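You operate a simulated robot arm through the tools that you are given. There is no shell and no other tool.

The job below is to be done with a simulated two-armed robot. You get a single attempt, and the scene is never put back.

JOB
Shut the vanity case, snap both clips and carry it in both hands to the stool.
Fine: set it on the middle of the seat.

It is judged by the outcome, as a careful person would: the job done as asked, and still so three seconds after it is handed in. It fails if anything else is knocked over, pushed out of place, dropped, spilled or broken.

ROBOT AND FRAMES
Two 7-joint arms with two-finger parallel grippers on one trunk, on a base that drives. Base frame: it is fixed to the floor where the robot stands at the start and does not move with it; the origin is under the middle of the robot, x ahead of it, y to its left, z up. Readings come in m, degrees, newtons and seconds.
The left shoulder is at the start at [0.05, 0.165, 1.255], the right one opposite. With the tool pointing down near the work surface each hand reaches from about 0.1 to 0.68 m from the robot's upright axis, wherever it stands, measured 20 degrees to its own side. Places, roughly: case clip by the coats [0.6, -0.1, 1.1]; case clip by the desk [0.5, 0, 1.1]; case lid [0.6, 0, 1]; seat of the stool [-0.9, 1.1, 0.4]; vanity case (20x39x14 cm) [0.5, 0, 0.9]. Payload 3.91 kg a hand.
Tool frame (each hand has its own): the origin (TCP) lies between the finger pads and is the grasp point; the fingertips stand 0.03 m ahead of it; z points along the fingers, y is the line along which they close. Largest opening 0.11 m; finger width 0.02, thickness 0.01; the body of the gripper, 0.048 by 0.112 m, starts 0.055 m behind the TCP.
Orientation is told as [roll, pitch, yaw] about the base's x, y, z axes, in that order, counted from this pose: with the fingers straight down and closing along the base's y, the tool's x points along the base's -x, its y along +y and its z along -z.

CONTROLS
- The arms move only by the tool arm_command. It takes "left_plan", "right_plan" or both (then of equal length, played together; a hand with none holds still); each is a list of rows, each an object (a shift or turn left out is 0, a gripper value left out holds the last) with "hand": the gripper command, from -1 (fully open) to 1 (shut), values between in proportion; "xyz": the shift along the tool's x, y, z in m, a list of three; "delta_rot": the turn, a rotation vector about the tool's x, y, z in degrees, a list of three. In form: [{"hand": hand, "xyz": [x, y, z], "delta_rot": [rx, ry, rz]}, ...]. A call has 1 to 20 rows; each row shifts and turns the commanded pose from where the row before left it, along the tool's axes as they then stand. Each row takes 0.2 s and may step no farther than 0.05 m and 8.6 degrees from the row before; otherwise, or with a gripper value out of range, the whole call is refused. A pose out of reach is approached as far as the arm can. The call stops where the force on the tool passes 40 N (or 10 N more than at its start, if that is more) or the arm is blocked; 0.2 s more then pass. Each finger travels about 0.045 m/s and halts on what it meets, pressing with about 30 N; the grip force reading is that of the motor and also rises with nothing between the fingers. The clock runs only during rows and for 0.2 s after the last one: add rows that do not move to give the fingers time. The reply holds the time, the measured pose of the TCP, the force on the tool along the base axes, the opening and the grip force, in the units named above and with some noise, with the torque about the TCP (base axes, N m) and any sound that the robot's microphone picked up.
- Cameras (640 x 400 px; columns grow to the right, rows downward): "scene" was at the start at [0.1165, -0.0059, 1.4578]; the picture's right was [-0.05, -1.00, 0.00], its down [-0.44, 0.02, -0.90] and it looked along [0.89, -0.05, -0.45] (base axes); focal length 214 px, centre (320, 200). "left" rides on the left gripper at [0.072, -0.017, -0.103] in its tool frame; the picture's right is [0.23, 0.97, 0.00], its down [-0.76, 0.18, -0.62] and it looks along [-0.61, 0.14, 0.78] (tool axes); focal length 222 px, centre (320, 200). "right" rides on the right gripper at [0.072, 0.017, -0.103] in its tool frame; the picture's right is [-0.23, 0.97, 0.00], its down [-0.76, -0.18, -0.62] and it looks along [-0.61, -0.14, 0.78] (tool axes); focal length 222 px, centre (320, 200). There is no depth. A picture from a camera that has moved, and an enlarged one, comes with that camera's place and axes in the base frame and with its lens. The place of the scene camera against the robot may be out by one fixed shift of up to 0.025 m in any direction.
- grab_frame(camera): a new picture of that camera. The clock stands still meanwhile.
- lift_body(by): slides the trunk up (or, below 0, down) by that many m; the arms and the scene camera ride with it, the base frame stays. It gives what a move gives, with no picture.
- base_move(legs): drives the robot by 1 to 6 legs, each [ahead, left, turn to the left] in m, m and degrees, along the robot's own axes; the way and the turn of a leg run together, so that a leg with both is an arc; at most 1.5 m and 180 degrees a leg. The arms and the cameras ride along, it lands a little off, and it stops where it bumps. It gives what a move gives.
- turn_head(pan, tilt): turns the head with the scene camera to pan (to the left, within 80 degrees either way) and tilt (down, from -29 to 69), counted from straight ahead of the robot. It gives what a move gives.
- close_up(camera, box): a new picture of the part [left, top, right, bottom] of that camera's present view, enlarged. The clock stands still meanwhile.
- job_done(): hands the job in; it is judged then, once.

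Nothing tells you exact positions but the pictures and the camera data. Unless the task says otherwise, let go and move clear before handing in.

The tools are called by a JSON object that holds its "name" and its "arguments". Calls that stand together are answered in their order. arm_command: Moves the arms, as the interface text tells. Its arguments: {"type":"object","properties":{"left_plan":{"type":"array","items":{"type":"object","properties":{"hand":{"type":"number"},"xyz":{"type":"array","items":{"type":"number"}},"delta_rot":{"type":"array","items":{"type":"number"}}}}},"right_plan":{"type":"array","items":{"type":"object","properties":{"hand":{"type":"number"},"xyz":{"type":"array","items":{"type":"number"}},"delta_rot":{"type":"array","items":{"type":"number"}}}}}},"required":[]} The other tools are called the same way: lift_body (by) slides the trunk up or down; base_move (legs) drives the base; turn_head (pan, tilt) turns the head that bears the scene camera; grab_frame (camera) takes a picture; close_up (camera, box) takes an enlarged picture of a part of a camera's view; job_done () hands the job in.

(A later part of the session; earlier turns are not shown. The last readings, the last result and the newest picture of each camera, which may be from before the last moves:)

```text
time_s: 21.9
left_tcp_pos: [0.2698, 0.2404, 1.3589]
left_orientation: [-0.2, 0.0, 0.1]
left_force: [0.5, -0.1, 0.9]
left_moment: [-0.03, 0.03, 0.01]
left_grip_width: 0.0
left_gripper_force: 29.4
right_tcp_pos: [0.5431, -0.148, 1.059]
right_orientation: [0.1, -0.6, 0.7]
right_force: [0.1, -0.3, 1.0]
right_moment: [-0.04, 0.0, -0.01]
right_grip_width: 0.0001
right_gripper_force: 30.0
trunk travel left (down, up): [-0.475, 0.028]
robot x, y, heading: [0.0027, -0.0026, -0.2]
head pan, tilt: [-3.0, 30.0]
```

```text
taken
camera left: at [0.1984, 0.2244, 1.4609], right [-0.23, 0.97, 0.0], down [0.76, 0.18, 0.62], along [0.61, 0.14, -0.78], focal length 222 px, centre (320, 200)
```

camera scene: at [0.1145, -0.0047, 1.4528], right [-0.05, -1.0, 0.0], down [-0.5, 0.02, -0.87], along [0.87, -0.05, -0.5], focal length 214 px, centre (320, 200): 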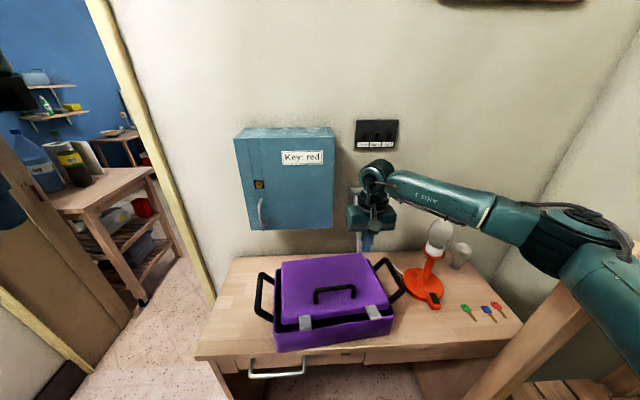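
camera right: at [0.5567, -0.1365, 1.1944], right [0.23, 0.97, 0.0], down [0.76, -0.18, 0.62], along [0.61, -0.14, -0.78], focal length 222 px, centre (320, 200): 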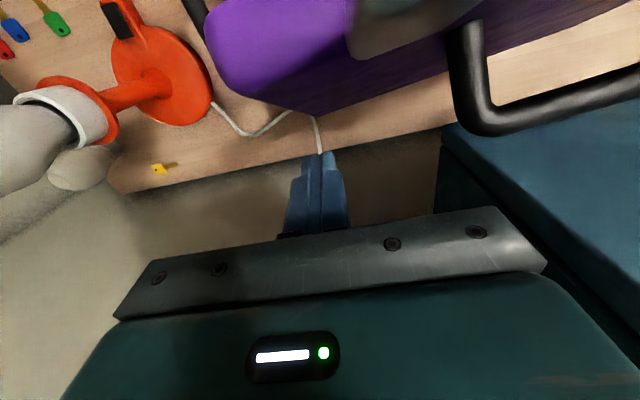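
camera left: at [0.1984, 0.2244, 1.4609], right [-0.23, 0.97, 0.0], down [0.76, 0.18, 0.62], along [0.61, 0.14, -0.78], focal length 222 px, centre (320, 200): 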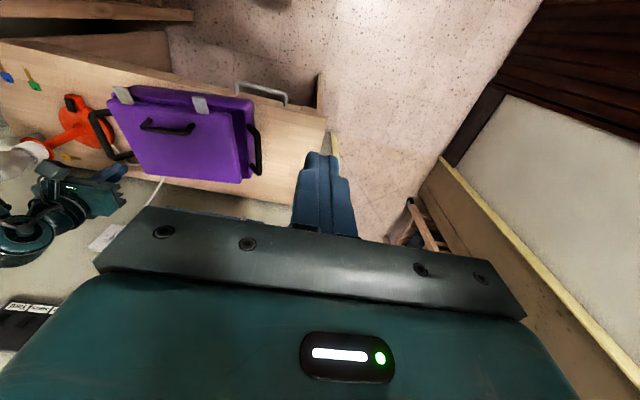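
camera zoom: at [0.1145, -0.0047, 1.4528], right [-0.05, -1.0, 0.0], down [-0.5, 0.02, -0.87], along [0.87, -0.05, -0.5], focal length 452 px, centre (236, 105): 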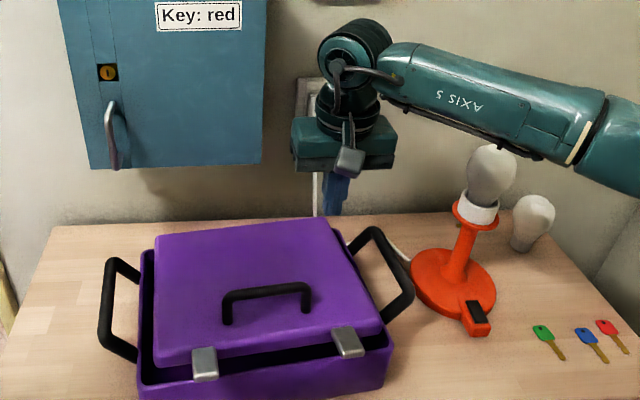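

The trunk sprang back and the lamp and furniture look undisturbed; the lid is nearly shut. I'll raise the right hand clear and see what the arm was leaning on.

{"name": "arm_command", "arguments": {"right_plan": [{"xyz": [0, 0, -0.04]}, {"xyz": [0, 0, -0.04]}, {"xyz": [0, 0, -0.04]}, {"xyz": [0, 0, -0.04]}, {"xyz": [0, 0, -0.04]}, {"xyz": [0.03, 0, -0.03]}, {"xyz": [0.04, 0, -0.02]}, {"xyz": [0.04, 0, -0.01]}, {"xyz": [0.04, -0.01, 0]}, {"xyz": [0.04, -0.01, 0]}, {"xyz": [0.04, -0.02, 0]}, {"xyz": [0.03, -0.02, 0]}]}}

{"name": "turn_head", "arguments": {"pan": -55, "tilt": 40}}

{"name": "grab_frame", "arguments": {"camera": "scene"}}

{"name": "grab_frame", "arguments": {"camera": "right"}}

```text
time_s: 24.5
left_tcp_pos: [0.2704, 0.2405, 1.3575]
left_orientation: [0.0, 0.0, 0.1]
left_force: [-0.6, -0.1, -0.1]
left_moment: [0.01, -0.01, -0.01]
left_grip_width: 0.0
left_gripper_force: 30.0
right_tcp_pos: [0.2773, -0.2112, 1.3149]
right_orientation: [0.2, -0.5, 0.9]
right_force: [0.6, 0.3, 0.2]
right_moment: [-0.04, -0.02, 0.0]
right_grip_width: 0.0
right_gripper_force: 29.8
trunk travel left (down, up): [-0.475, 0.028]
robot x, y, heading: [0.0015, 0.0019, 0.3]
head pan, tilt: [-3.0, 30.0]
```

```text
time_s: 25.8
left_tcp_pos: [0.2719, 0.2408, 1.3572]
left_orientation: [-0.2, 0.0, 0.1]
left_force: [-0.3, 0.5, -0.5]
left_moment: [-0.03, -0.02, 0.0]
left_grip_width: 0.0001
left_gripper_force: 29.6
right_tcp_pos: [0.2786, -0.2113, 1.3132]
right_orientation: [0.3, -0.4, 0.9]
right_force: [0.5, 0.1, -0.2]
right_moment: [-0.02, -0.01, -0.02]
right_grip_width: 0.0
right_gripper_force: 30.4
trunk travel left (down, up): [-0.475, 0.028]
robot x, y, heading: [0.0001, 0.0056, -0.1]
head pan, tilt: [-55.0, 40.0]
```

```text
taken
camera scene: at [0.0738, -0.0702, 1.4368], right [-0.82, -0.58, 0.0], down [-0.37, 0.53, -0.77], along [0.44, -0.63, -0.64], focal length 214 px, centre (320, 200)
```

scene: 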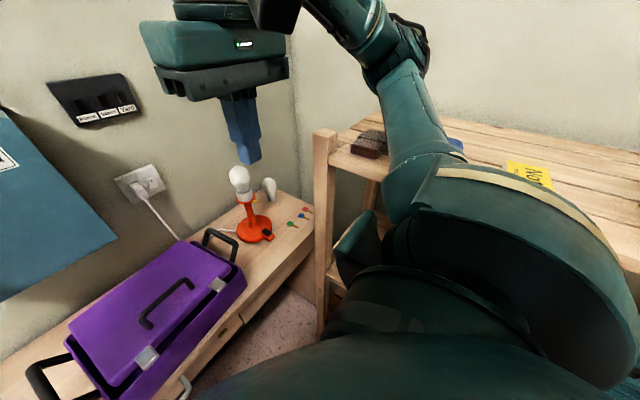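

```text
taken
camera right: at [0.2046, -0.194, 1.4176], right [0.21, 0.98, 0.01], down [0.76, -0.17, 0.63], along [0.62, -0.13, -0.78], focal length 222 px, centre (320, 200)
```

right: 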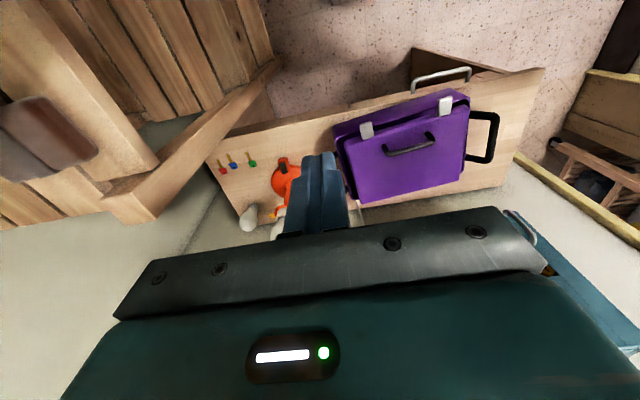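

A tall slatted shelf unit stands close on the robot's right (corner near x 0.29, y -0.39, z 1.25), and the right elbow was bearing on it. I'll shift the base left and turn slightly right, so the right arm gets room.

{"name": "base_move", "arguments": {"legs": [[0, 0.15, 0]]}}

{"name": "base_move", "arguments": {"legs": [[0.02, 0, -12]]}}

{"name": "turn_head", "arguments": {"pan": -10, "tilt": 35}}

{"name": "grab_frame", "arguments": {"camera": "scene"}}

{"name": "grab_frame", "arguments": {"camera": "left"}}

{"name": "grab_frame", "arguments": {"camera": "right"}}

```text
time_s: 27.7
left_tcp_pos: [0.2701, 0.3947, 1.3576]
left_orientation: [-0.1, 0.0, 0.1]
left_force: [0.8, -0.5, -0.6]
left_moment: [0.0, -0.01, 0.01]
left_grip_width: 0.0
left_gripper_force: 29.9
right_tcp_pos: [0.2793, -0.0574, 1.3147]
right_orientation: [0.2, -0.4, 1.1]
right_force: [0.1, 0.3, -0.3]
right_moment: [-0.04, 0.0, 0.0]
right_grip_width: 0.0001
right_gripper_force: 29.9
trunk travel left (down, up): [-0.475, 0.028]
robot x, y, heading: [-0.0007, 0.1567, 0.5]
head pan, tilt: [-55.0, 40.0]
```

```text
time_s: 28.9
left_tcp_pos: [0.3327, 0.3295, 1.3568]
left_orientation: [-0.1, 0.0, -11.8]
left_force: [-0.8, 0.4, -0.1]
left_moment: [0.02, 0.04, 0.01]
left_grip_width: 0.0001
left_gripper_force: 29.9
right_tcp_pos: [0.2503, -0.1142, 1.3147]
right_orientation: [0.2, -0.4, -11.1]
right_force: [-0.4, -0.2, -0.7]
right_moment: [-0.01, 0.0, -0.01]
right_grip_width: 0.0
right_gripper_force: 29.9
trunk travel left (down, up): [-0.475, 0.028]
robot x, y, heading: [0.0209, 0.1492, -11.9]
head pan, tilt: [-55.0, 40.0]
```

```text
time_s: 30.0
left_tcp_pos: [0.3345, 0.3302, 1.3568]
left_orientation: [-0.2, 0.1, -11.9]
left_force: [0.6, -0.5, 0.1]
left_moment: [0.0, 0.0, 0.01]
left_grip_width: 0.0001
left_gripper_force: 30.1
right_tcp_pos: [0.2489, -0.1119, 1.3147]
right_orientation: [0.2, -0.5, -11.1]
right_force: [-0.4, -0.2, 0.6]
right_moment: [0.01, 0.01, 0.0]
right_grip_width: 0.0
right_gripper_force: 29.9
trunk travel left (down, up): [-0.475, 0.028]
robot x, y, heading: [0.0183, 0.1503, -12.0]
head pan, tilt: [-10.0, 35.0]
```

```text
taken
camera scene: at [0.1253, 0.1108, 1.4443], right [-0.37, -0.93, 0.0], down [-0.53, 0.21, -0.82], along [0.76, -0.31, -0.57], focal length 214 px, centre (320, 200)
```

scene: 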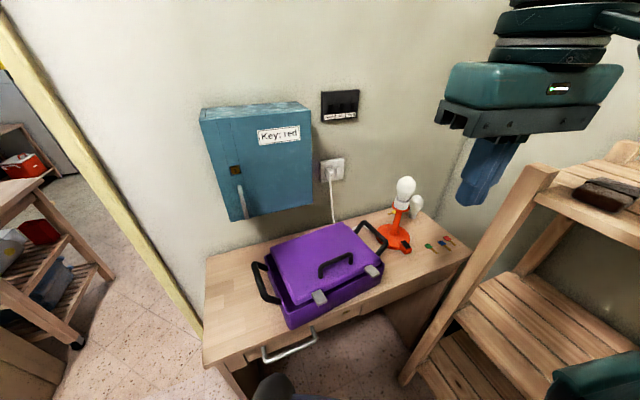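

```text
taken
camera left: at [0.2603, 0.3283, 1.4606], right [-0.02, 1.0, 0.0], down [0.78, 0.02, 0.62], along [0.62, 0.01, -0.78], focal length 222 px, centre (320, 200)
```

left: 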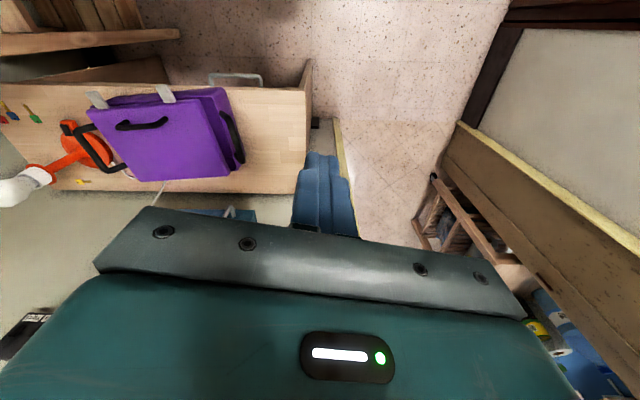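

```text
taken
camera right: at [0.1788, -0.0821, 1.4176], right [0.41, 0.91, 0.01], down [0.71, -0.32, 0.63], along [0.58, -0.25, -0.78], focal length 222 px, centre (320, 200)
```

right: 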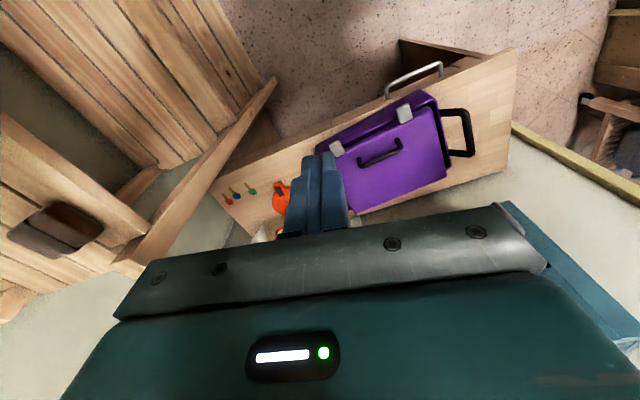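

The robot now has room, and the case, lamp and shelf are unmoved. I'll zoom in on the lid before pressing it down with the left hand.

{"name": "close_up", "arguments": {"camera": "scene", "box": [240, 210, 400, 335]}}

{"name": "close_up", "arguments": {"camera": "left", "box": [70, 60, 270, 200]}}

{"name": "close_up", "arguments": {"camera": "right", "box": [310, 70, 490, 230]}}

```text
3.20 times, centred on (320, 272) of scene
camera zoom: at [0.1253, 0.1108, 1.4443], right [-0.37, -0.93, 0.0], down [-0.53, 0.21, -0.82], along [0.76, -0.31, -0.57], focal length 686 px, centre (320, -32)
```

zoom: 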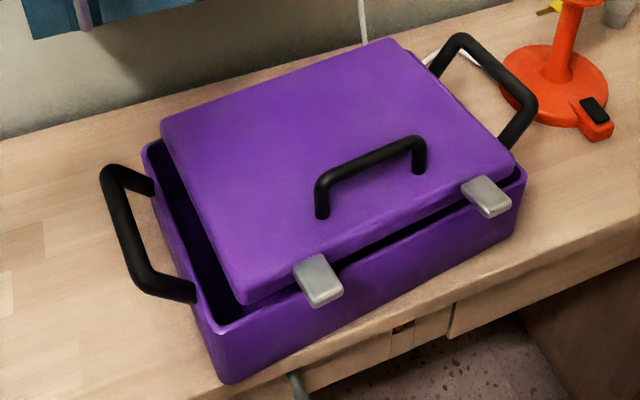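

```text
2.86 times, centred on (170, 130) of left
camera zoom: at [0.2603, 0.3283, 1.4606], right [-0.02, 1.0, 0.0], down [0.78, 0.02, 0.62], along [0.62, 0.01, -0.78], focal length 635 px, centre (749, 400)
```

zoom: 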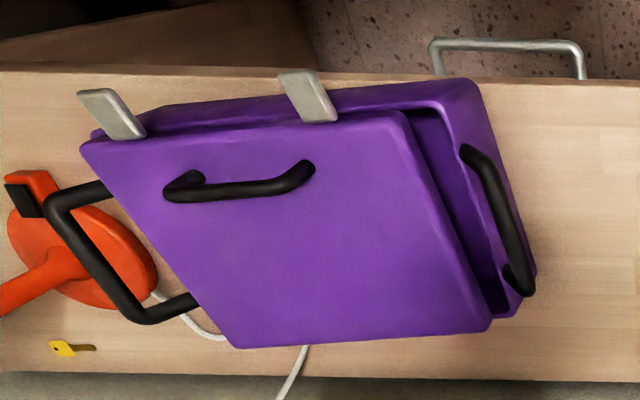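

```text
2.50 times, centred on (400, 150) of right
camera zoom: at [0.1788, -0.0821, 1.4176], right [0.41, 0.91, 0.01], down [0.71, -0.32, 0.63], along [0.58, -0.25, -0.78], focal length 555 px, centre (120, 325)
```

zoom: 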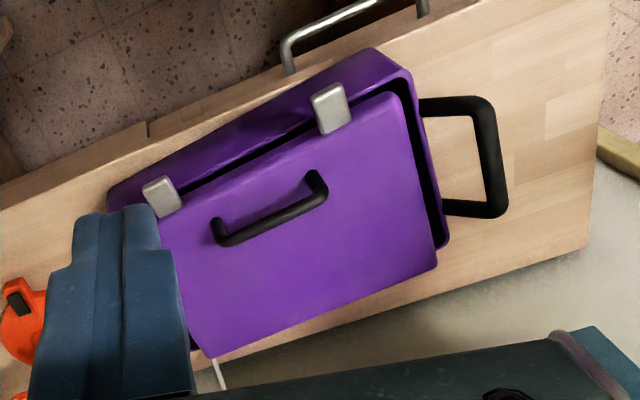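

The lid is still open by roughly 7 degrees, with the carry handle near its front edge. I'll bring the closed left fingers above the panel just behind that handle.

{"name": "arm_command", "arguments": {"left_plan": [{"xyz": [-0.01954, -0.03074, 0.01], "hand": 1}, {"xyz": [-0.01954, -0.03074, 0.01]}, {"xyz": [-0.01954, -0.03074, 0.02]}, {"xyz": [-0.01954, -0.03074, 0.02]}, {"xyz": [-0.01954, -0.03074, 0.02]}, {"xyz": [-0.01954, -0.03074, 0.02]}, {"xyz": [-0.01954, -0.03074, 0.03]}, {"xyz": [-0.01954, -0.03074, 0.03]}, {"xyz": [-0.01954, -0.03074, 0.03]}, {"xyz": [-0.01954, -0.03074, 0.03]}, {"xyz": [-0.01954, -0.03074, 0.0368]}]}}

{"name": "grab_frame", "arguments": {"camera": "left"}}

{"name": "close_up", "arguments": {"camera": "scene", "box": [220, 160, 420, 335]}}

```text
refused: row 11 steps farther than a row can; nothing moved
```

```text
taken
camera left: at [0.2603, 0.3283, 1.4606], right [-0.02, 1.0, 0.0], down [0.78, 0.02, 0.62], along [0.62, 0.01, -0.78], focal length 222 px, centre (320, 200)
```

left: 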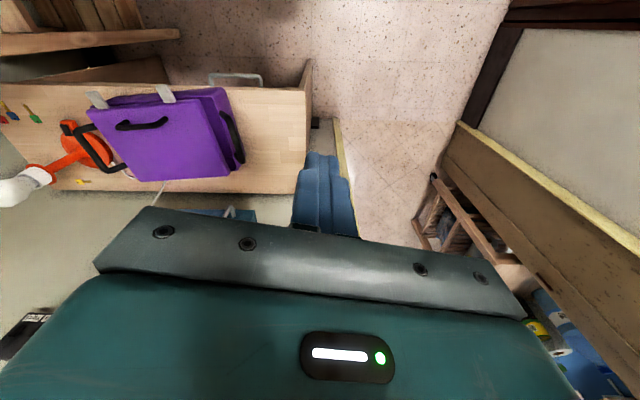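

```text
2.29 times, centred on (320, 248) of scene
camera zoom: at [0.1253, 0.1108, 1.4443], right [-0.37, -0.93, 0.0], down [-0.53, 0.21, -0.82], along [0.76, -0.31, -0.57], focal length 490 px, centre (320, 91)
```

zoom: 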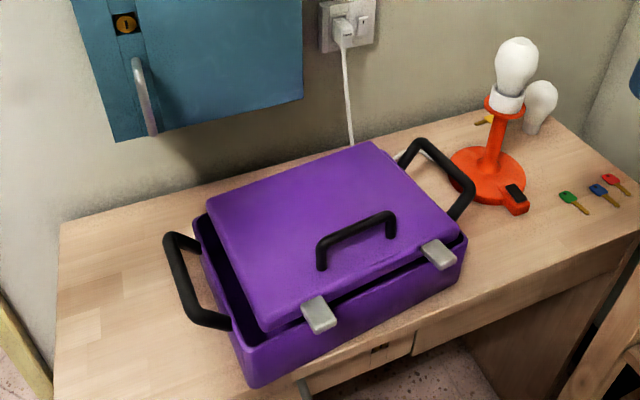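

The last step was a hair too long. I'll resend it with even steps.

{"name": "arm_command", "arguments": {"left_plan": [{"xyz": [-0.01954, -0.03074, 0.01], "hand": 1}, {"xyz": [-0.01954, -0.03074, 0.01]}, {"xyz": [-0.01954, -0.03074, 0.02]}, {"xyz": [-0.01954, -0.03074, 0.02]}, {"xyz": [-0.01954, -0.03074, 0.02]}, {"xyz": [-0.01954, -0.03074, 0.02]}, {"xyz": [-0.01954, -0.03074, 0.03]}, {"xyz": [-0.01954, -0.03074, 0.03]}, {"xyz": [-0.01954, -0.03074, 0.03]}, {"xyz": [-0.01954, -0.03074, 0.03]}, {"xyz": [-0.01954, -0.03074, 0.03]}]}}

{"name": "grab_frame", "arguments": {"camera": "left"}}

{"name": "close_up", "arguments": {"camera": "scene", "box": [220, 160, 420, 335]}}

```text
time_s: 32.4
left_tcp_pos: [0.4759, -0.0453, 1.1087]
left_orientation: [0.0, 0.1, -11.9]
left_force: [-0.2, -0.1, 0.4]
left_moment: [0.03, 0.02, -0.01]
left_grip_width: 0.0
left_gripper_force: 29.9
right_tcp_pos: [0.249, -0.1146, 1.3133]
right_orientation: [0.3, -0.5, -11.1]
right_force: [0.4, -0.6, -0.1]
right_moment: [0.02, 0.02, -0.03]
right_grip_width: 0.0001
right_gripper_force: 29.4
trunk travel left (down, up): [-0.475, 0.028]
robot x, y, heading: [0.0177, 0.1519, -11.8]
head pan, tilt: [-10.0, 35.0]
```

```text
taken
camera left: at [0.4021, -0.0482, 1.2106], right [-0.02, 1.0, 0.0], down [0.78, 0.02, 0.62], along [0.62, 0.01, -0.78], focal length 222 px, centre (320, 200)
```

left: 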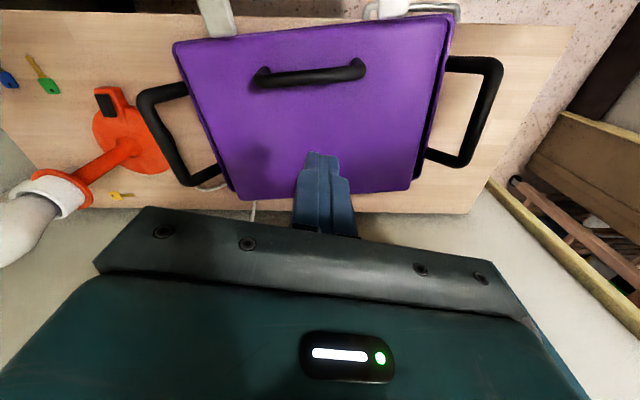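

```text
2.29 times, centred on (320, 248) of scene
camera zoom: at [0.1254, 0.1097, 1.4443], right [-0.37, -0.93, 0.0], down [-0.53, 0.21, -0.82], along [0.76, -0.3, -0.57], focal length 490 px, centre (320, 91)
```

zoom: 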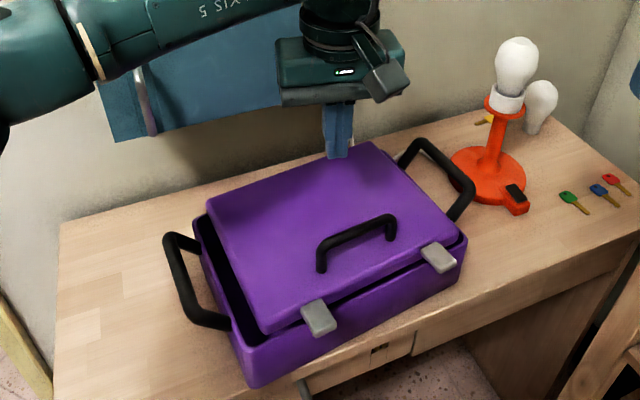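

Fingers are lined up behind the carry handle. I'll lower them and press gently until the lid seats.

{"name": "arm_command", "arguments": {"left_plan": [{"xyz": [0, 0, 0.03]}, {"xyz": [0, 0, 0.03]}, {"xyz": [0, 0, 0.02]}, {"xyz": [0, 0, 0.008]}, {"xyz": [0, 0, 0.008]}, {"xyz": [0, 0, 0.008]}, {"xyz": [0, 0, 0.006]}, {"xyz": [0, 0, 0.006]}, {"xyz": [0, 0, 0.006]}, {"xyz": [0, 0, 0.006]}]}}

{"name": "close_up", "arguments": {"camera": "scene", "box": [220, 160, 420, 335]}}

{"name": "close_up", "arguments": {"camera": "right", "box": [310, 70, 490, 230]}}

```text
time_s: 34.6
left_tcp_pos: [0.475, -0.0457, 0.9809]
left_orientation: [-0.2, 0.1, -11.8]
left_force: [0.3, 0.4, 4.0]
left_moment: [0.02, 0.03, -0.03]
left_grip_width: 0.0001
left_gripper_force: 30.2
right_tcp_pos: [0.2469, -0.1129, 1.3146]
right_orientation: [0.2, -0.5, -11.1]
right_force: [0.1, 0.4, -0.2]
right_moment: [0.04, 0.0, -0.04]
right_grip_width: 0.0
right_gripper_force: 30.3
trunk travel left (down, up): [-0.475, 0.028]
robot x, y, heading: [0.0207, 0.1518, -11.8]
head pan, tilt: [-10.0, 35.0]
```

```text
2.29 times, centred on (320, 248) of scene
camera zoom: at [0.1249, 0.1111, 1.4445], right [-0.37, -0.93, 0.0], down [-0.53, 0.21, -0.82], along [0.76, -0.31, -0.57], focal length 490 px, centre (320, 91)
```

zoom: 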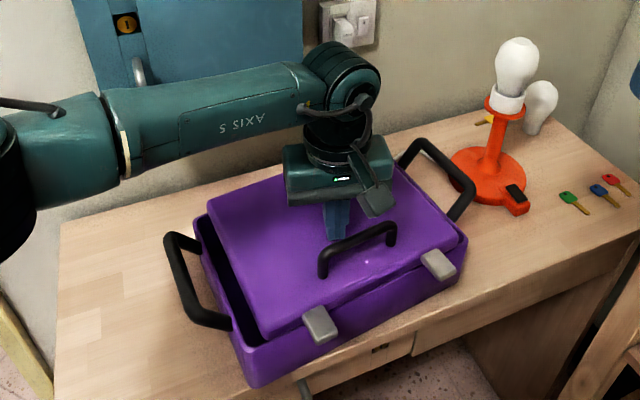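

```text
2.50 times, centred on (400, 150) of right
camera zoom: at [0.1784, -0.0819, 1.4178], right [0.41, 0.91, 0.01], down [0.71, -0.32, 0.63], along [0.58, -0.25, -0.78], focal length 555 px, centre (120, 325)
```

zoom: 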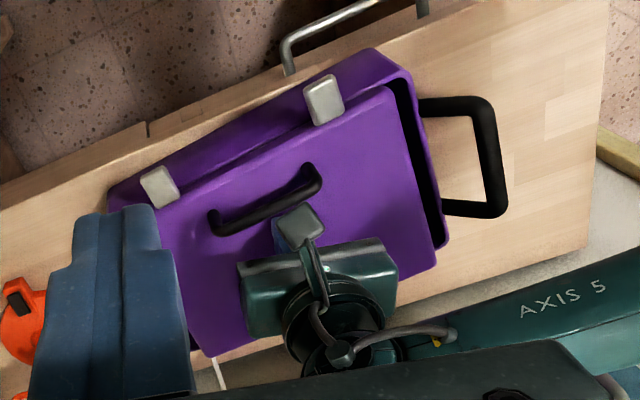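

Contact was made at about 4 N and the lid dropped a little. I'll keep pressing in small steps.

{"name": "arm_command", "arguments": {"left_plan": [{"xyz": [0, 0, 0.005]}, {"xyz": [0, 0, 0.005]}, {"xyz": [0, 0, 0.005]}, {"xyz": [0, 0, 0.005]}]}}

{"name": "close_up", "arguments": {"camera": "scene", "box": [220, 160, 420, 335]}}

{"name": "close_up", "arguments": {"camera": "right", "box": [310, 70, 490, 230]}}

```text
time_s: 35.2
left_tcp_pos: [0.4752, -0.0464, 0.9806]
left_orientation: [-0.5, -0.3, -11.8]
left_force: [-7.4, 9.8, 19.2]
left_moment: [0.39, 0.4, -0.09]
left_grip_width: 0.0
left_gripper_force: 29.7
right_tcp_pos: [0.2476, -0.1112, 1.3141]
right_orientation: [0.2, -0.6, -11.0]
right_force: [0.4, 1.0, 0.1]
right_moment: [0.02, 0.02, -0.01]
right_grip_width: 0.0001
right_gripper_force: 30.0
trunk travel left (down, up): [-0.475, 0.028]
robot x, y, heading: [0.0211, 0.1529, -11.9]
head pan, tilt: [-10.0, 35.0]
stopped in row 2 (left hand): the force on the tool passed its limit at 46 N (the readings are from after the stop); the commanded pose is now the measured one
```

```text
2.29 times, centred on (320, 248) of scene
camera zoom: at [0.1234, 0.1127, 1.4446], right [-0.37, -0.93, 0.0], down [-0.53, 0.21, -0.82], along [0.76, -0.31, -0.57], focal length 490 px, centre (320, 91)
```

zoom: 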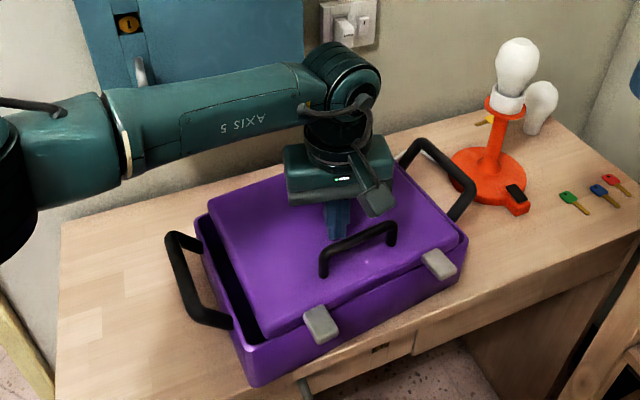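

```text
2.50 times, centred on (400, 150) of right
camera zoom: at [0.177, -0.0803, 1.4182], right [0.41, 0.91, 0.01], down [0.71, -0.32, 0.63], along [0.58, -0.25, -0.78], focal length 555 px, centre (120, 325)
```

zoom: 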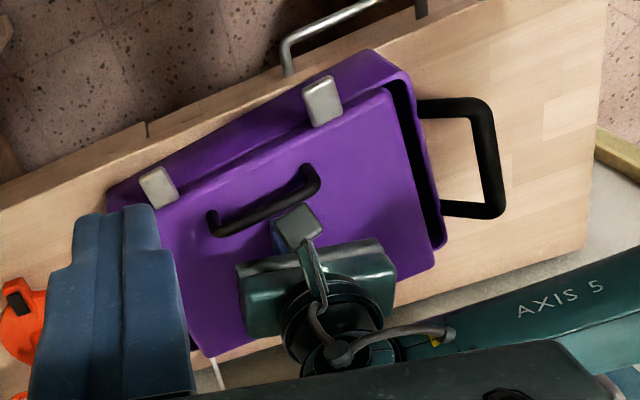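

The stop at 46 N with the fingertips at z 0.951 suggests the lid is seated, sitting on the 0.92 rim. I'll lift off and check the lid and clips.

{"name": "arm_command", "arguments": {"left_plan": [{"xyz": [0, 0, -0.03]}, {"xyz": [0, 0, -0.04]}, {"xyz": [0, 0, -0.04]}, {"xyz": [0.01, 0.03, -0.03]}, {"xyz": [0.02, 0.04, -0.02]}, {"xyz": [0.02, 0.04, -0.02]}, {"xyz": [0.02, 0.04, -0.01]}, {"xyz": [0.02, 0.04, 0]}, {"xyz": [0.02, 0.04, 0]}]}}

{"name": "close_up", "arguments": {"camera": "scene", "box": [240, 210, 400, 335]}}

{"name": "grab_frame", "arguments": {"camera": "left"}}

{"name": "close_up", "arguments": {"camera": "right", "box": [320, 80, 480, 210]}}

```text
time_s: 37.2
left_tcp_pos: [0.4134, 0.2036, 1.1653]
left_orientation: [-0.4, -0.4, -11.9]
left_force: [-0.9, -0.3, 0.7]
left_moment: [0.02, 0.02, 0.01]
left_grip_width: 0.0004
left_gripper_force: 29.1
right_tcp_pos: [0.2481, -0.112, 1.3151]
right_orientation: [0.2, -0.6, -10.9]
right_force: [0.9, 0.8, 0.2]
right_moment: [-0.05, 0.02, 0.01]
right_grip_width: 0.0001
right_gripper_force: 29.8
trunk travel left (down, up): [-0.475, 0.028]
robot x, y, heading: [0.0206, 0.1502, -11.5]
head pan, tilt: [-10.0, 35.0]
```

```text
3.20 times, centred on (320, 272) of scene
camera zoom: at [0.125, 0.1122, 1.4445], right [-0.37, -0.93, 0.0], down [-0.53, 0.21, -0.82], along [0.76, -0.31, -0.57], focal length 686 px, centre (320, -32)
```

zoom: 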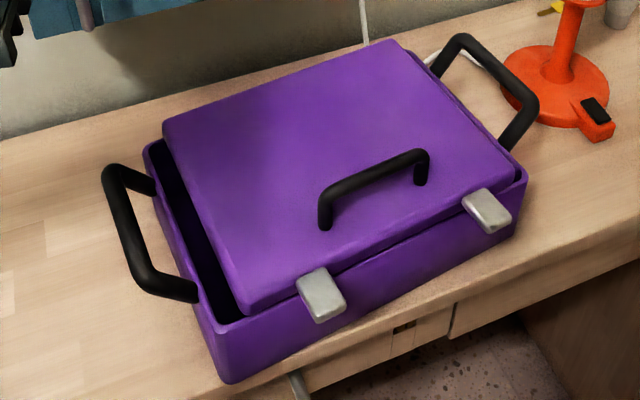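

```text
taken
camera left: at [0.3392, 0.202, 1.2679], right [-0.02, 1.0, -0.01], down [0.78, 0.02, 0.63], along [0.63, 0.01, -0.78], focal length 222 px, centre (320, 200)
```

left: 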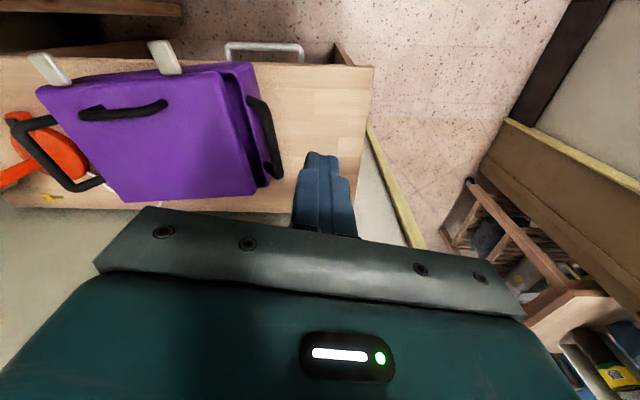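

```text
3.08 times, centred on (400, 145) of right
camera zoom: at [0.1785, -0.0808, 1.4179], right [0.41, 0.91, 0.0], down [0.71, -0.32, 0.63], along [0.58, -0.25, -0.78], focal length 684 px, centre (74, 369)
```

zoom: 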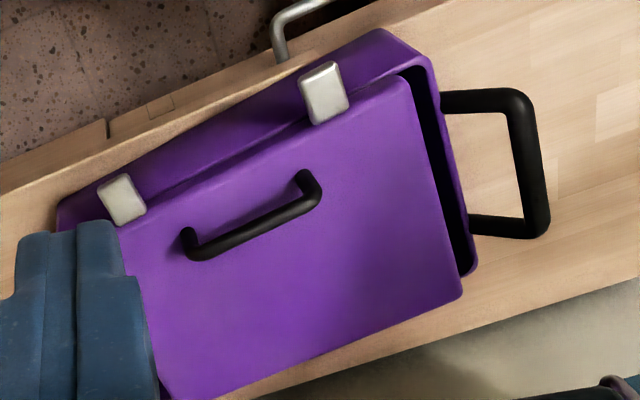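

The lid is down with its top at about 0.95. Both clips still stick out upward from the front edge, near (0.37, 0.012, 0.975) and (0.376, -0.13, 0.98). I'll line the left hand up with the case and hover over the left clip, with the right hand moved out of the way.

{"name": "arm_command", "arguments": {"left_plan": [{"delta_rot": [0, 0, -8.5]}, {"delta_rot": [0, 0, -8.5]}, {"xyz": [0.015, -0.0368, 0.013]}, {"xyz": [0.015, -0.0368, 0.013]}, {"xyz": [0.015, -0.0368, 0.013]}, {"xyz": [0.015, -0.0368, 0.013]}, {"xyz": [0.015, -0.0368, 0.013]}], "right_plan": [{"xyz": [0, -0.02, -0.02]}, {"xyz": [0, -0.02, -0.02]}, {"xyz": [0, -0.02, -0.02]}, {"xyz": [0, -0.02, -0.02]}, {"xyz": [0, 0, 0]}, {"xyz": [0, 0, 0]}, {"xyz": [0, 0, 0]}]}}

{"name": "grab_frame", "arguments": {"camera": "left"}}

{"name": "grab_frame", "arguments": {"camera": "right"}}

{"name": "close_up", "arguments": {"camera": "scene", "box": [220, 180, 420, 335]}}

```text
time_s: 38.8
left_tcp_pos: [0.3581, 0.0097, 1.0998]
left_orientation: [-0.5, -0.2, 5.2]
left_force: [0.2, -0.3, 0.6]
left_moment: [0.01, 0.04, 0.02]
left_grip_width: 0.0002
left_gripper_force: 30.4
right_tcp_pos: [0.2362, -0.1904, 1.3914]
right_orientation: [0.3, -0.5, -11.0]
right_force: [0.1, 0.6, 0.1]
right_moment: [0.02, 0.02, -0.02]
right_grip_width: 0.0002
right_gripper_force: 29.9
right hand out of reach, approached as far as the arm can: row 4
trunk travel left (down, up): [-0.475, 0.028]
robot x, y, heading: [0.0195, 0.1527, -11.7]
head pan, tilt: [-10.0, 35.0]
```

```text
taken
camera left: at [0.2864, -0.0135, 1.2034], right [-0.31, 0.95, -0.01], down [0.74, 0.25, 0.62], along [0.6, 0.19, -0.78], focal length 222 px, centre (320, 200)
```

left: 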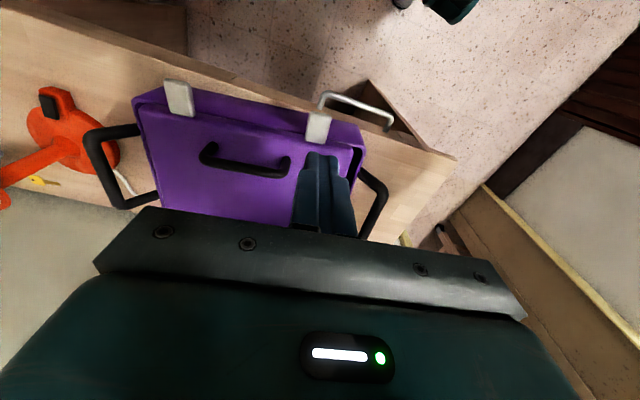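

```text
taken
camera right: at [0.1662, -0.1592, 1.4948], right [0.41, 0.91, 0.01], down [0.71, -0.32, 0.63], along [0.58, -0.25, -0.78], focal length 222 px, centre (320, 200)
```

right: 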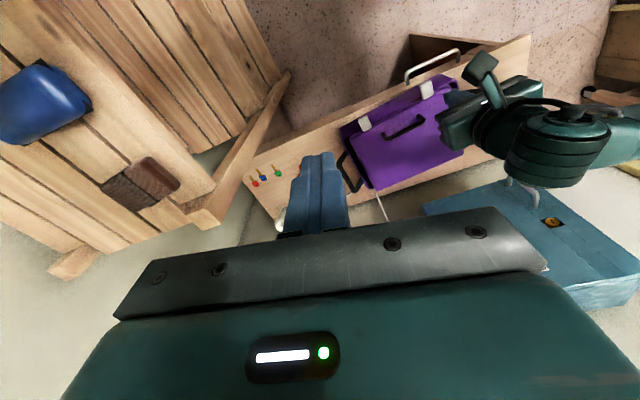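

```text
2.58 times, centred on (320, 258) of scene
camera zoom: at [0.1251, 0.1098, 1.4443], right [-0.37, -0.93, 0.0], down [-0.53, 0.21, -0.82], along [0.76, -0.3, -0.57], focal length 554 px, centre (320, 52)
```

zoom: 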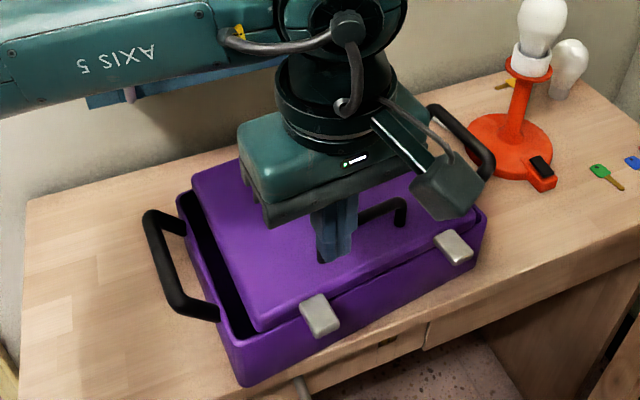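

The left hand hovers near the left clip. I'll zoom in to check exactly where the fingertips will land.

{"name": "close_up", "arguments": {"camera": "left", "box": [250, 70, 390, 170]}}

{"name": "close_up", "arguments": {"camera": "left", "box": [130, 60, 270, 160]}}

```text
4.00 times, centred on (320, 120) of left
camera zoom: at [0.2864, -0.0135, 1.2034], right [-0.31, 0.95, -0.01], down [0.74, 0.25, 0.62], along [0.6, 0.19, -0.78], focal length 888 px, centre (320, 520)
```

zoom: 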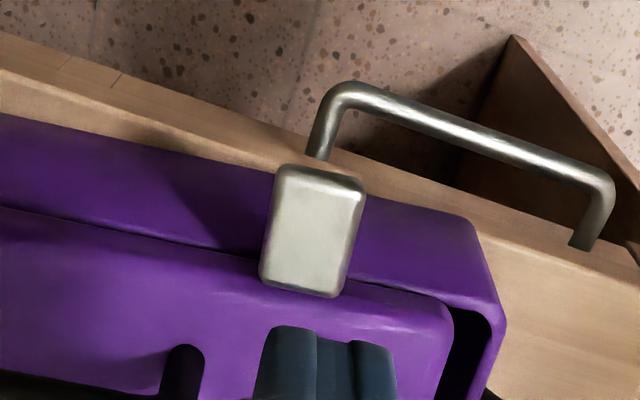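

```text
4.00 times, centred on (200, 110) of left
camera zoom: at [0.2864, -0.0135, 1.2034], right [-0.31, 0.95, -0.01], down [0.74, 0.25, 0.62], along [0.6, 0.19, -0.78], focal length 888 px, centre (800, 560)
```

zoom: 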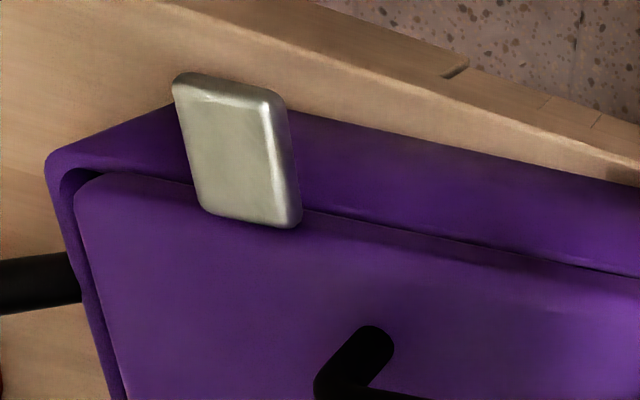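

Both clips now lie about level, sticking out towards the robot. The left one runs from its hinge at (0.396, 0.015) to its tip at (0.366, 0.010). I'll press it down near its tip.

{"name": "arm_command", "arguments": {"left_plan": [{"xyz": [-0.008, 0.003, 0.03]}, {"xyz": [0, 0, 0.04]}, {"xyz": [0, 0, 0.03]}, {"xyz": [0, 0, 0.006]}, {"xyz": [0, 0, 0.006]}, {"xyz": [0, 0, 0.006]}, {"xyz": [0, 0, 0.006]}, {"xyz": [0, 0, 0.006]}]}}

{"name": "close_up", "arguments": {"camera": "left", "box": [240, 60, 400, 180]}}

{"name": "close_up", "arguments": {"camera": "scene", "box": [240, 210, 400, 335]}}

```text
time_s: 40.6
left_tcp_pos: [0.3646, 0.0148, 0.97]
left_orientation: [-0.4, -0.3, 5.1]
left_force: [0.8, 0.2, -0.4]
left_moment: [-0.04, 0.0, 0.0]
left_grip_width: 0.0002
left_gripper_force: 29.9
right_tcp_pos: [0.2373, -0.1894, 1.3915]
right_orientation: [0.2, -0.5, -10.9]
right_force: [-0.4, 0.4, 0.1]
right_moment: [-0.02, 0.0, 0.01]
right_grip_width: 0.0
right_gripper_force: 29.5
trunk travel left (down, up): [-0.475, 0.028]
robot x, y, heading: [0.0203, 0.1484, -12.0]
head pan, tilt: [-10.0, 35.0]
```

```text
3.33 times, centred on (320, 120) of left
camera zoom: at [0.2942, -0.0078, 1.0734], right [-0.31, 0.95, -0.01], down [0.74, 0.25, 0.62], along [0.6, 0.19, -0.78], focal length 740 px, centre (320, 467)
```

zoom: 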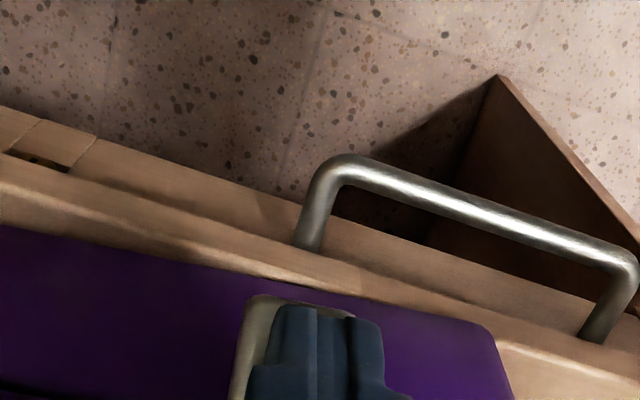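

```text
3.20 times, centred on (320, 272) of scene
camera zoom: at [0.1254, 0.111, 1.4444], right [-0.37, -0.93, 0.0], down [-0.53, 0.21, -0.82], along [0.76, -0.31, -0.57], focal length 686 px, centre (320, -32)
```

zoom: 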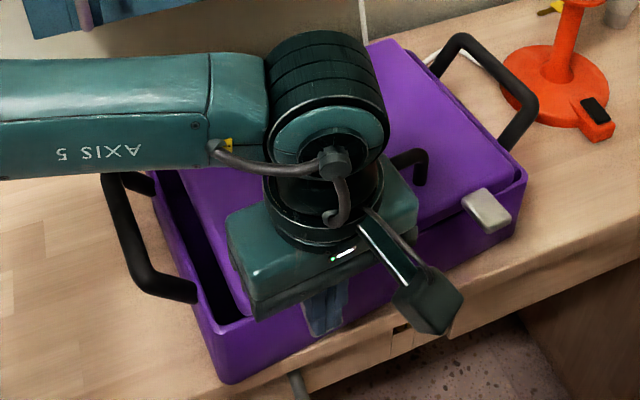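

The fingertips are just above the clip but a bit to its left. I'll shift over slightly and press down.

{"name": "arm_command", "arguments": {"left_plan": [{"xyz": [0, -0.007, 0]}, {"xyz": [0, 0, 0.005]}, {"xyz": [0, 0, 0.005]}, {"xyz": [0, 0, 0.005]}, {"xyz": [0, 0, 0.005]}]}}

{"name": "close_up", "arguments": {"camera": "left", "box": [240, 60, 400, 180]}}

```text
time_s: 41.8
left_tcp_pos: [0.3657, 0.007, 0.9497]
left_orientation: [-0.5, -0.2, 5.1]
left_force: [0.0, -0.2, -0.1]
left_moment: [-0.01, 0.01, -0.01]
left_grip_width: 0.0
left_gripper_force: 29.8
right_tcp_pos: [0.2369, -0.1897, 1.3914]
right_orientation: [0.2, -0.4, -11.0]
right_force: [-0.6, 0.0, 0.0]
right_moment: [-0.01, -0.03, 0.0]
right_grip_width: 0.0
right_gripper_force: 29.7
trunk travel left (down, up): [-0.475, 0.028]
robot x, y, heading: [0.0169, 0.1529, -12.0]
head pan, tilt: [-10.0, 35.0]
```

```text
3.33 times, centred on (320, 120) of left
camera zoom: at [0.2946, -0.016, 1.0537], right [-0.31, 0.95, -0.01], down [0.74, 0.25, 0.62], along [0.6, 0.19, -0.78], focal length 740 px, centre (320, 467)
```

zoom: 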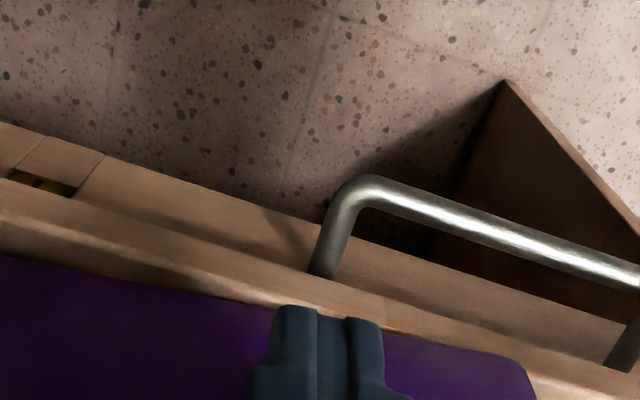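

The clip has folded out of sight with no resistance. I'll go a little lower and then push it in against the case front until it snaps.

{"name": "arm_command", "arguments": {"left_plan": [{"xyz": [0, 0, 0.006]}, {"xyz": [0, 0, 0.006]}, {"xyz": [-0.006, 0, 0.0]}, {"xyz": [-0.006, 0, 0.0]}, {"xyz": [-0.006, 0, 0]}, {"xyz": [-0.005, 0, 0]}]}}

{"name": "close_up", "arguments": {"camera": "left", "box": [240, 60, 400, 180]}}

{"name": "close_up", "arguments": {"camera": "right", "box": [320, 50, 500, 210]}}

```text
time_s: 43.2
left_tcp_pos: [0.3908, 0.0088, 0.9404]
left_orientation: [-0.5, -0.1, 5.0]
left_force: [-2.2, 0.5, -0.2]
left_moment: [0.01, 0.01, -0.02]
left_grip_width: 0.0
left_gripper_force: 29.8
right_tcp_pos: [0.2364, -0.1895, 1.3931]
right_orientation: [0.2, -0.5, -11.0]
right_force: [-0.7, -0.5, -0.5]
right_moment: [0.03, -0.01, -0.01]
right_grip_width: 0.0
right_gripper_force: 30.1
trunk travel left (down, up): [-0.475, 0.028]
robot x, y, heading: [0.0171, 0.1494, -11.9]
head pan, tilt: [-10.0, 35.0]
```

```text
3.33 times, centred on (320, 120) of left
camera zoom: at [0.3185, -0.0144, 1.0425], right [-0.31, 0.95, -0.01], down [0.74, 0.25, 0.62], along [0.6, 0.19, -0.78], focal length 740 px, centre (320, 467)
```

zoom: 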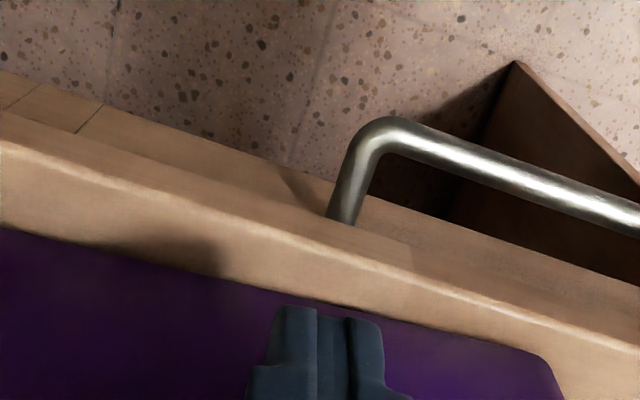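

```text
2.50 times, centred on (410, 130) of right
camera zoom: at [0.1661, -0.1578, 1.4951], right [0.41, 0.91, 0.01], down [0.71, -0.32, 0.63], along [0.58, -0.25, -0.78], focal length 555 px, centre (95, 375)
```

zoom: 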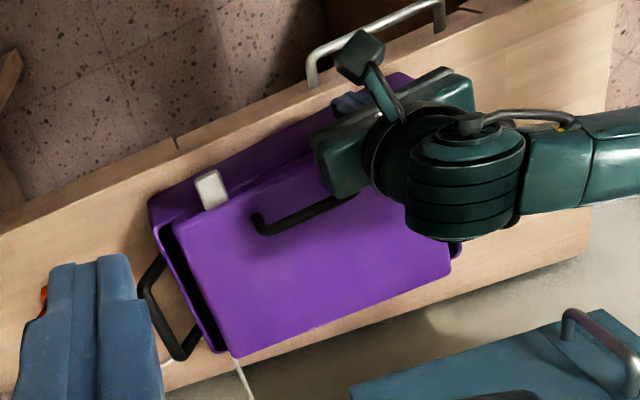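

Contact has started at about 2 N. I'll press further towards the case.

{"name": "arm_command", "arguments": {"left_plan": [{"xyz": [-0.003, 0, 0]}, {"xyz": [-0.003, 0, 0]}, {"xyz": [-0.003, 0, 0]}, {"xyz": [-0.003, 0, 0]}]}}

```text
time_s: 44.2
left_tcp_pos: [0.4023, 0.0097, 0.9407]
left_orientation: [-0.5, -0.2, 5.1]
left_force: [-3.4, 0.5, 2.0]
left_moment: [0.0, 0.02, -0.03]
left_grip_width: 0.0001
left_gripper_force: 30.1
right_tcp_pos: [0.2372, -0.1893, 1.3924]
right_orientation: [0.2, -0.4, -11.0]
right_force: [-0.2, 0.0, 0.1]
right_moment: [0.02, -0.02, 0.0]
right_grip_width: 0.0
right_gripper_force: 30.0
trunk travel left (down, up): [-0.475, 0.028]
robot x, y, heading: [0.0172, 0.1482, -11.8]
head pan, tilt: [-10.0, 35.0]
```

It keeps giving at just 3 N, so the case may be sliding. I'll look before pushing more.

{"name": "close_up", "arguments": {"camera": "scene", "box": [240, 210, 400, 335]}}

{"name": "close_up", "arguments": {"camera": "right", "box": [320, 50, 500, 210]}}

{"name": "grab_frame", "arguments": {"camera": "left"}}

```text
3.20 times, centred on (320, 272) of scene
camera zoom: at [0.1248, 0.111, 1.4444], right [-0.37, -0.93, 0.0], down [-0.53, 0.21, -0.82], along [0.76, -0.31, -0.57], focal length 686 px, centre (320, -32)
```

zoom: 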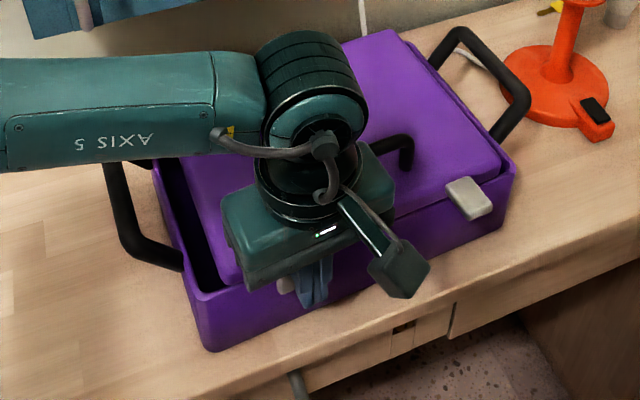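

```text
2.50 times, centred on (410, 130) of right
camera zoom: at [0.1659, -0.1579, 1.4951], right [0.41, 0.91, 0.01], down [0.71, -0.32, 0.63], along [0.58, -0.25, -0.78], focal length 555 px, centre (95, 375)
```

zoom: 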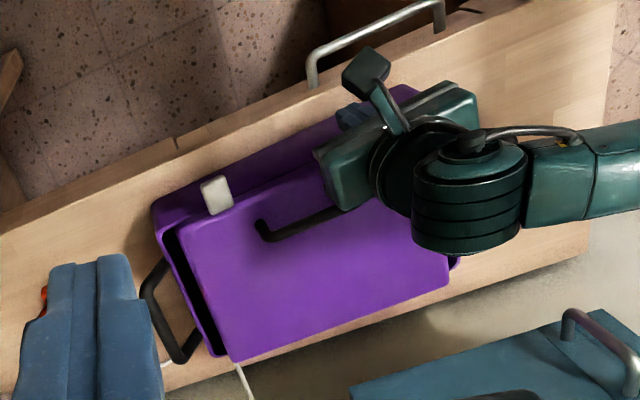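

```text
taken
camera left: at [0.3302, -0.0124, 1.0434], right [-0.31, 0.95, -0.01], down [0.74, 0.25, 0.62], along [0.6, 0.19, -0.78], focal length 222 px, centre (320, 200)
```

left: 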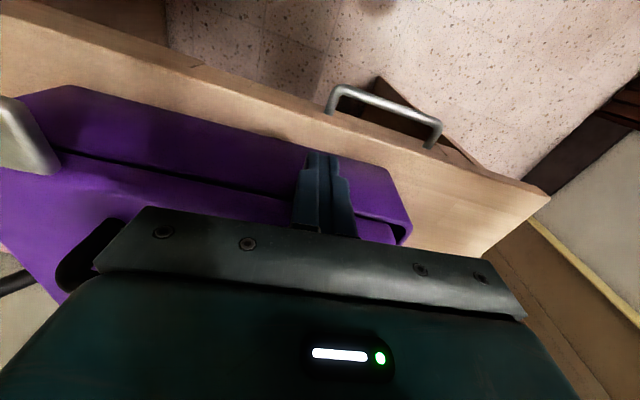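

The case is light and slid back about 1.5 cm instead of the clip snapping. I'll ease off with the left hand and use the right hand to press the lid down, so friction holds the case while the clip is pushed home.

{"name": "arm_command", "arguments": {"left_plan": [{"xyz": [0.006, 0, 0]}, {}, {}, {}, {}, {}, {}, {}], "right_plan": [{"xyz": [-0.0352, 0.0107, 0.01]}, {"xyz": [-0.0352, 0.0107, 0.01]}, {"xyz": [-0.0352, 0.0107, 0.01]}, {"xyz": [-0.0352, 0.0107, 0.01]}, {"xyz": [-0.0352, 0.0107, 0.01]}, {"xyz": [-0.0352, 0.0107, 0.01]}, {"xyz": [-0.0352, 0.0107, 0.01]}, {"xyz": [-0.0352, 0.0107, 0.01]}]}}

{"name": "grab_frame", "arguments": {"camera": "scene"}}

{"name": "grab_frame", "arguments": {"camera": "right"}}

```text
time_s: 46.0
left_tcp_pos: [0.3953, 0.0107, 0.94]
left_orientation: [-0.5, -0.1, 5.2]
left_force: [-0.4, -0.9, 0.7]
left_moment: [-0.01, 0.02, -0.03]
left_grip_width: 0.0001
left_gripper_force: 30.0
right_tcp_pos: [0.5296, -0.1592, 1.3168]
right_orientation: [0.3, -0.4, -10.9]
right_force: [0.0, 0.1, -0.2]
right_moment: [0.0, -0.01, 0.0]
right_grip_width: 0.0
right_gripper_force: 30.1
trunk travel left (down, up): [-0.475, 0.028]
robot x, y, heading: [0.0153, 0.1511, -11.7]
head pan, tilt: [-10.0, 35.0]
```

```text
taken
camera scene: at [0.1264, 0.1117, 1.4443], right [-0.37, -0.93, 0.0], down [-0.53, 0.21, -0.82], along [0.76, -0.31, -0.57], focal length 214 px, centre (320, 200)
```

scene: 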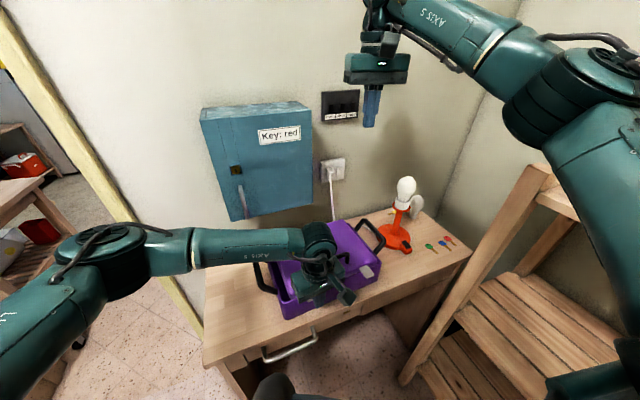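

```text
taken
camera right: at [0.4596, -0.1285, 1.4202], right [0.41, 0.91, 0.0], down [0.71, -0.32, 0.63], along [0.57, -0.25, -0.78], focal length 222 px, centre (320, 200)
```

right: 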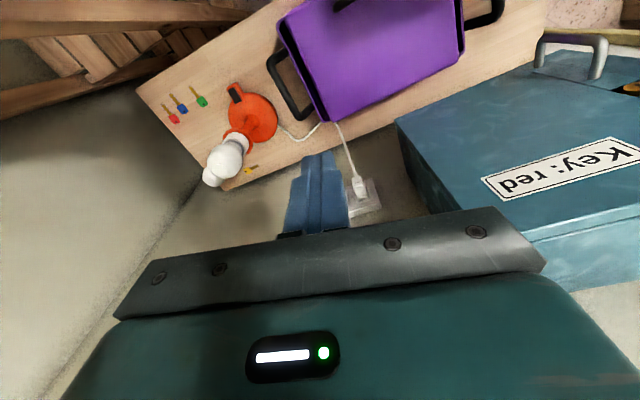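

Both arms are clear. Now I'll lower the right hand onto the rear middle of the lid, watching for trunk lean.

{"name": "arm_command", "arguments": {"right_plan": [{"xyz": [0.002, 0.0106, 0.0417]}, {"xyz": [0.002, 0.0106, 0.0417]}, {"xyz": [0.002, 0.0106, 0.0417]}, {"xyz": [0.002, 0.0106, 0.0417]}, {"xyz": [0.002, 0.0106, 0.0417]}, {"xyz": [0.002, 0.0106, 0.0417]}]}}

{"name": "grab_frame", "arguments": {"camera": "scene"}}

{"name": "grab_frame", "arguments": {"camera": "right"}}

```text
time_s: 47.4
left_tcp_pos: [0.3953, 0.0104, 0.9402]
left_orientation: [-0.6, -0.2, 5.1]
left_force: [0.2, -0.4, -0.3]
left_moment: [-0.05, -0.02, 0.02]
left_grip_width: 0.0
left_gripper_force: 30.1
right_tcp_pos: [0.5326, -0.0949, 1.063]
right_orientation: [0.2, -0.6, -10.9]
right_force: [0.3, -0.1, 0.9]
right_moment: [0.01, 0.0, 0.02]
right_grip_width: 0.0001
right_gripper_force: 30.0
trunk travel left (down, up): [-0.475, 0.028]
robot x, y, heading: [0.018, 0.1505, -11.9]
head pan, tilt: [-10.0, 35.0]
```

```text
taken
camera scene: at [0.1257, 0.111, 1.4444], right [-0.37, -0.93, 0.0], down [-0.53, 0.21, -0.82], along [0.76, -0.3, -0.57], focal length 214 px, centre (320, 200)
```

scene: 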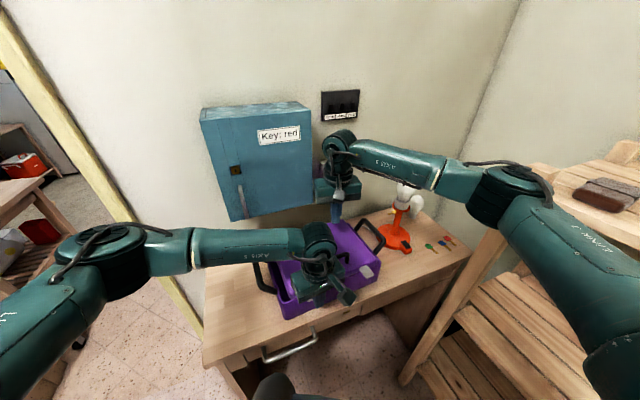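

```text
taken
camera right: at [0.462, -0.0634, 1.1674], right [0.41, 0.91, 0.01], down [0.71, -0.32, 0.63], along [0.58, -0.25, -0.78], focal length 222 px, centre (320, 200)
```

right: 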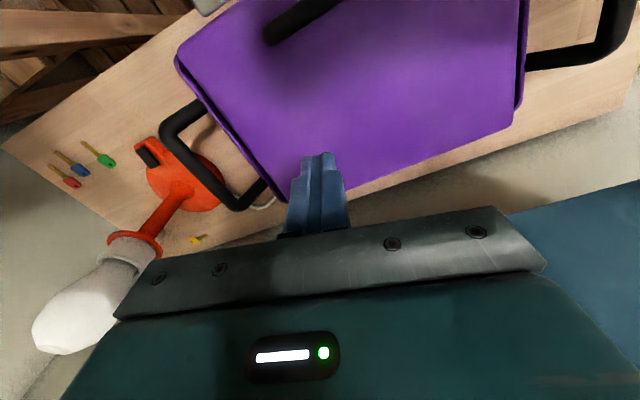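

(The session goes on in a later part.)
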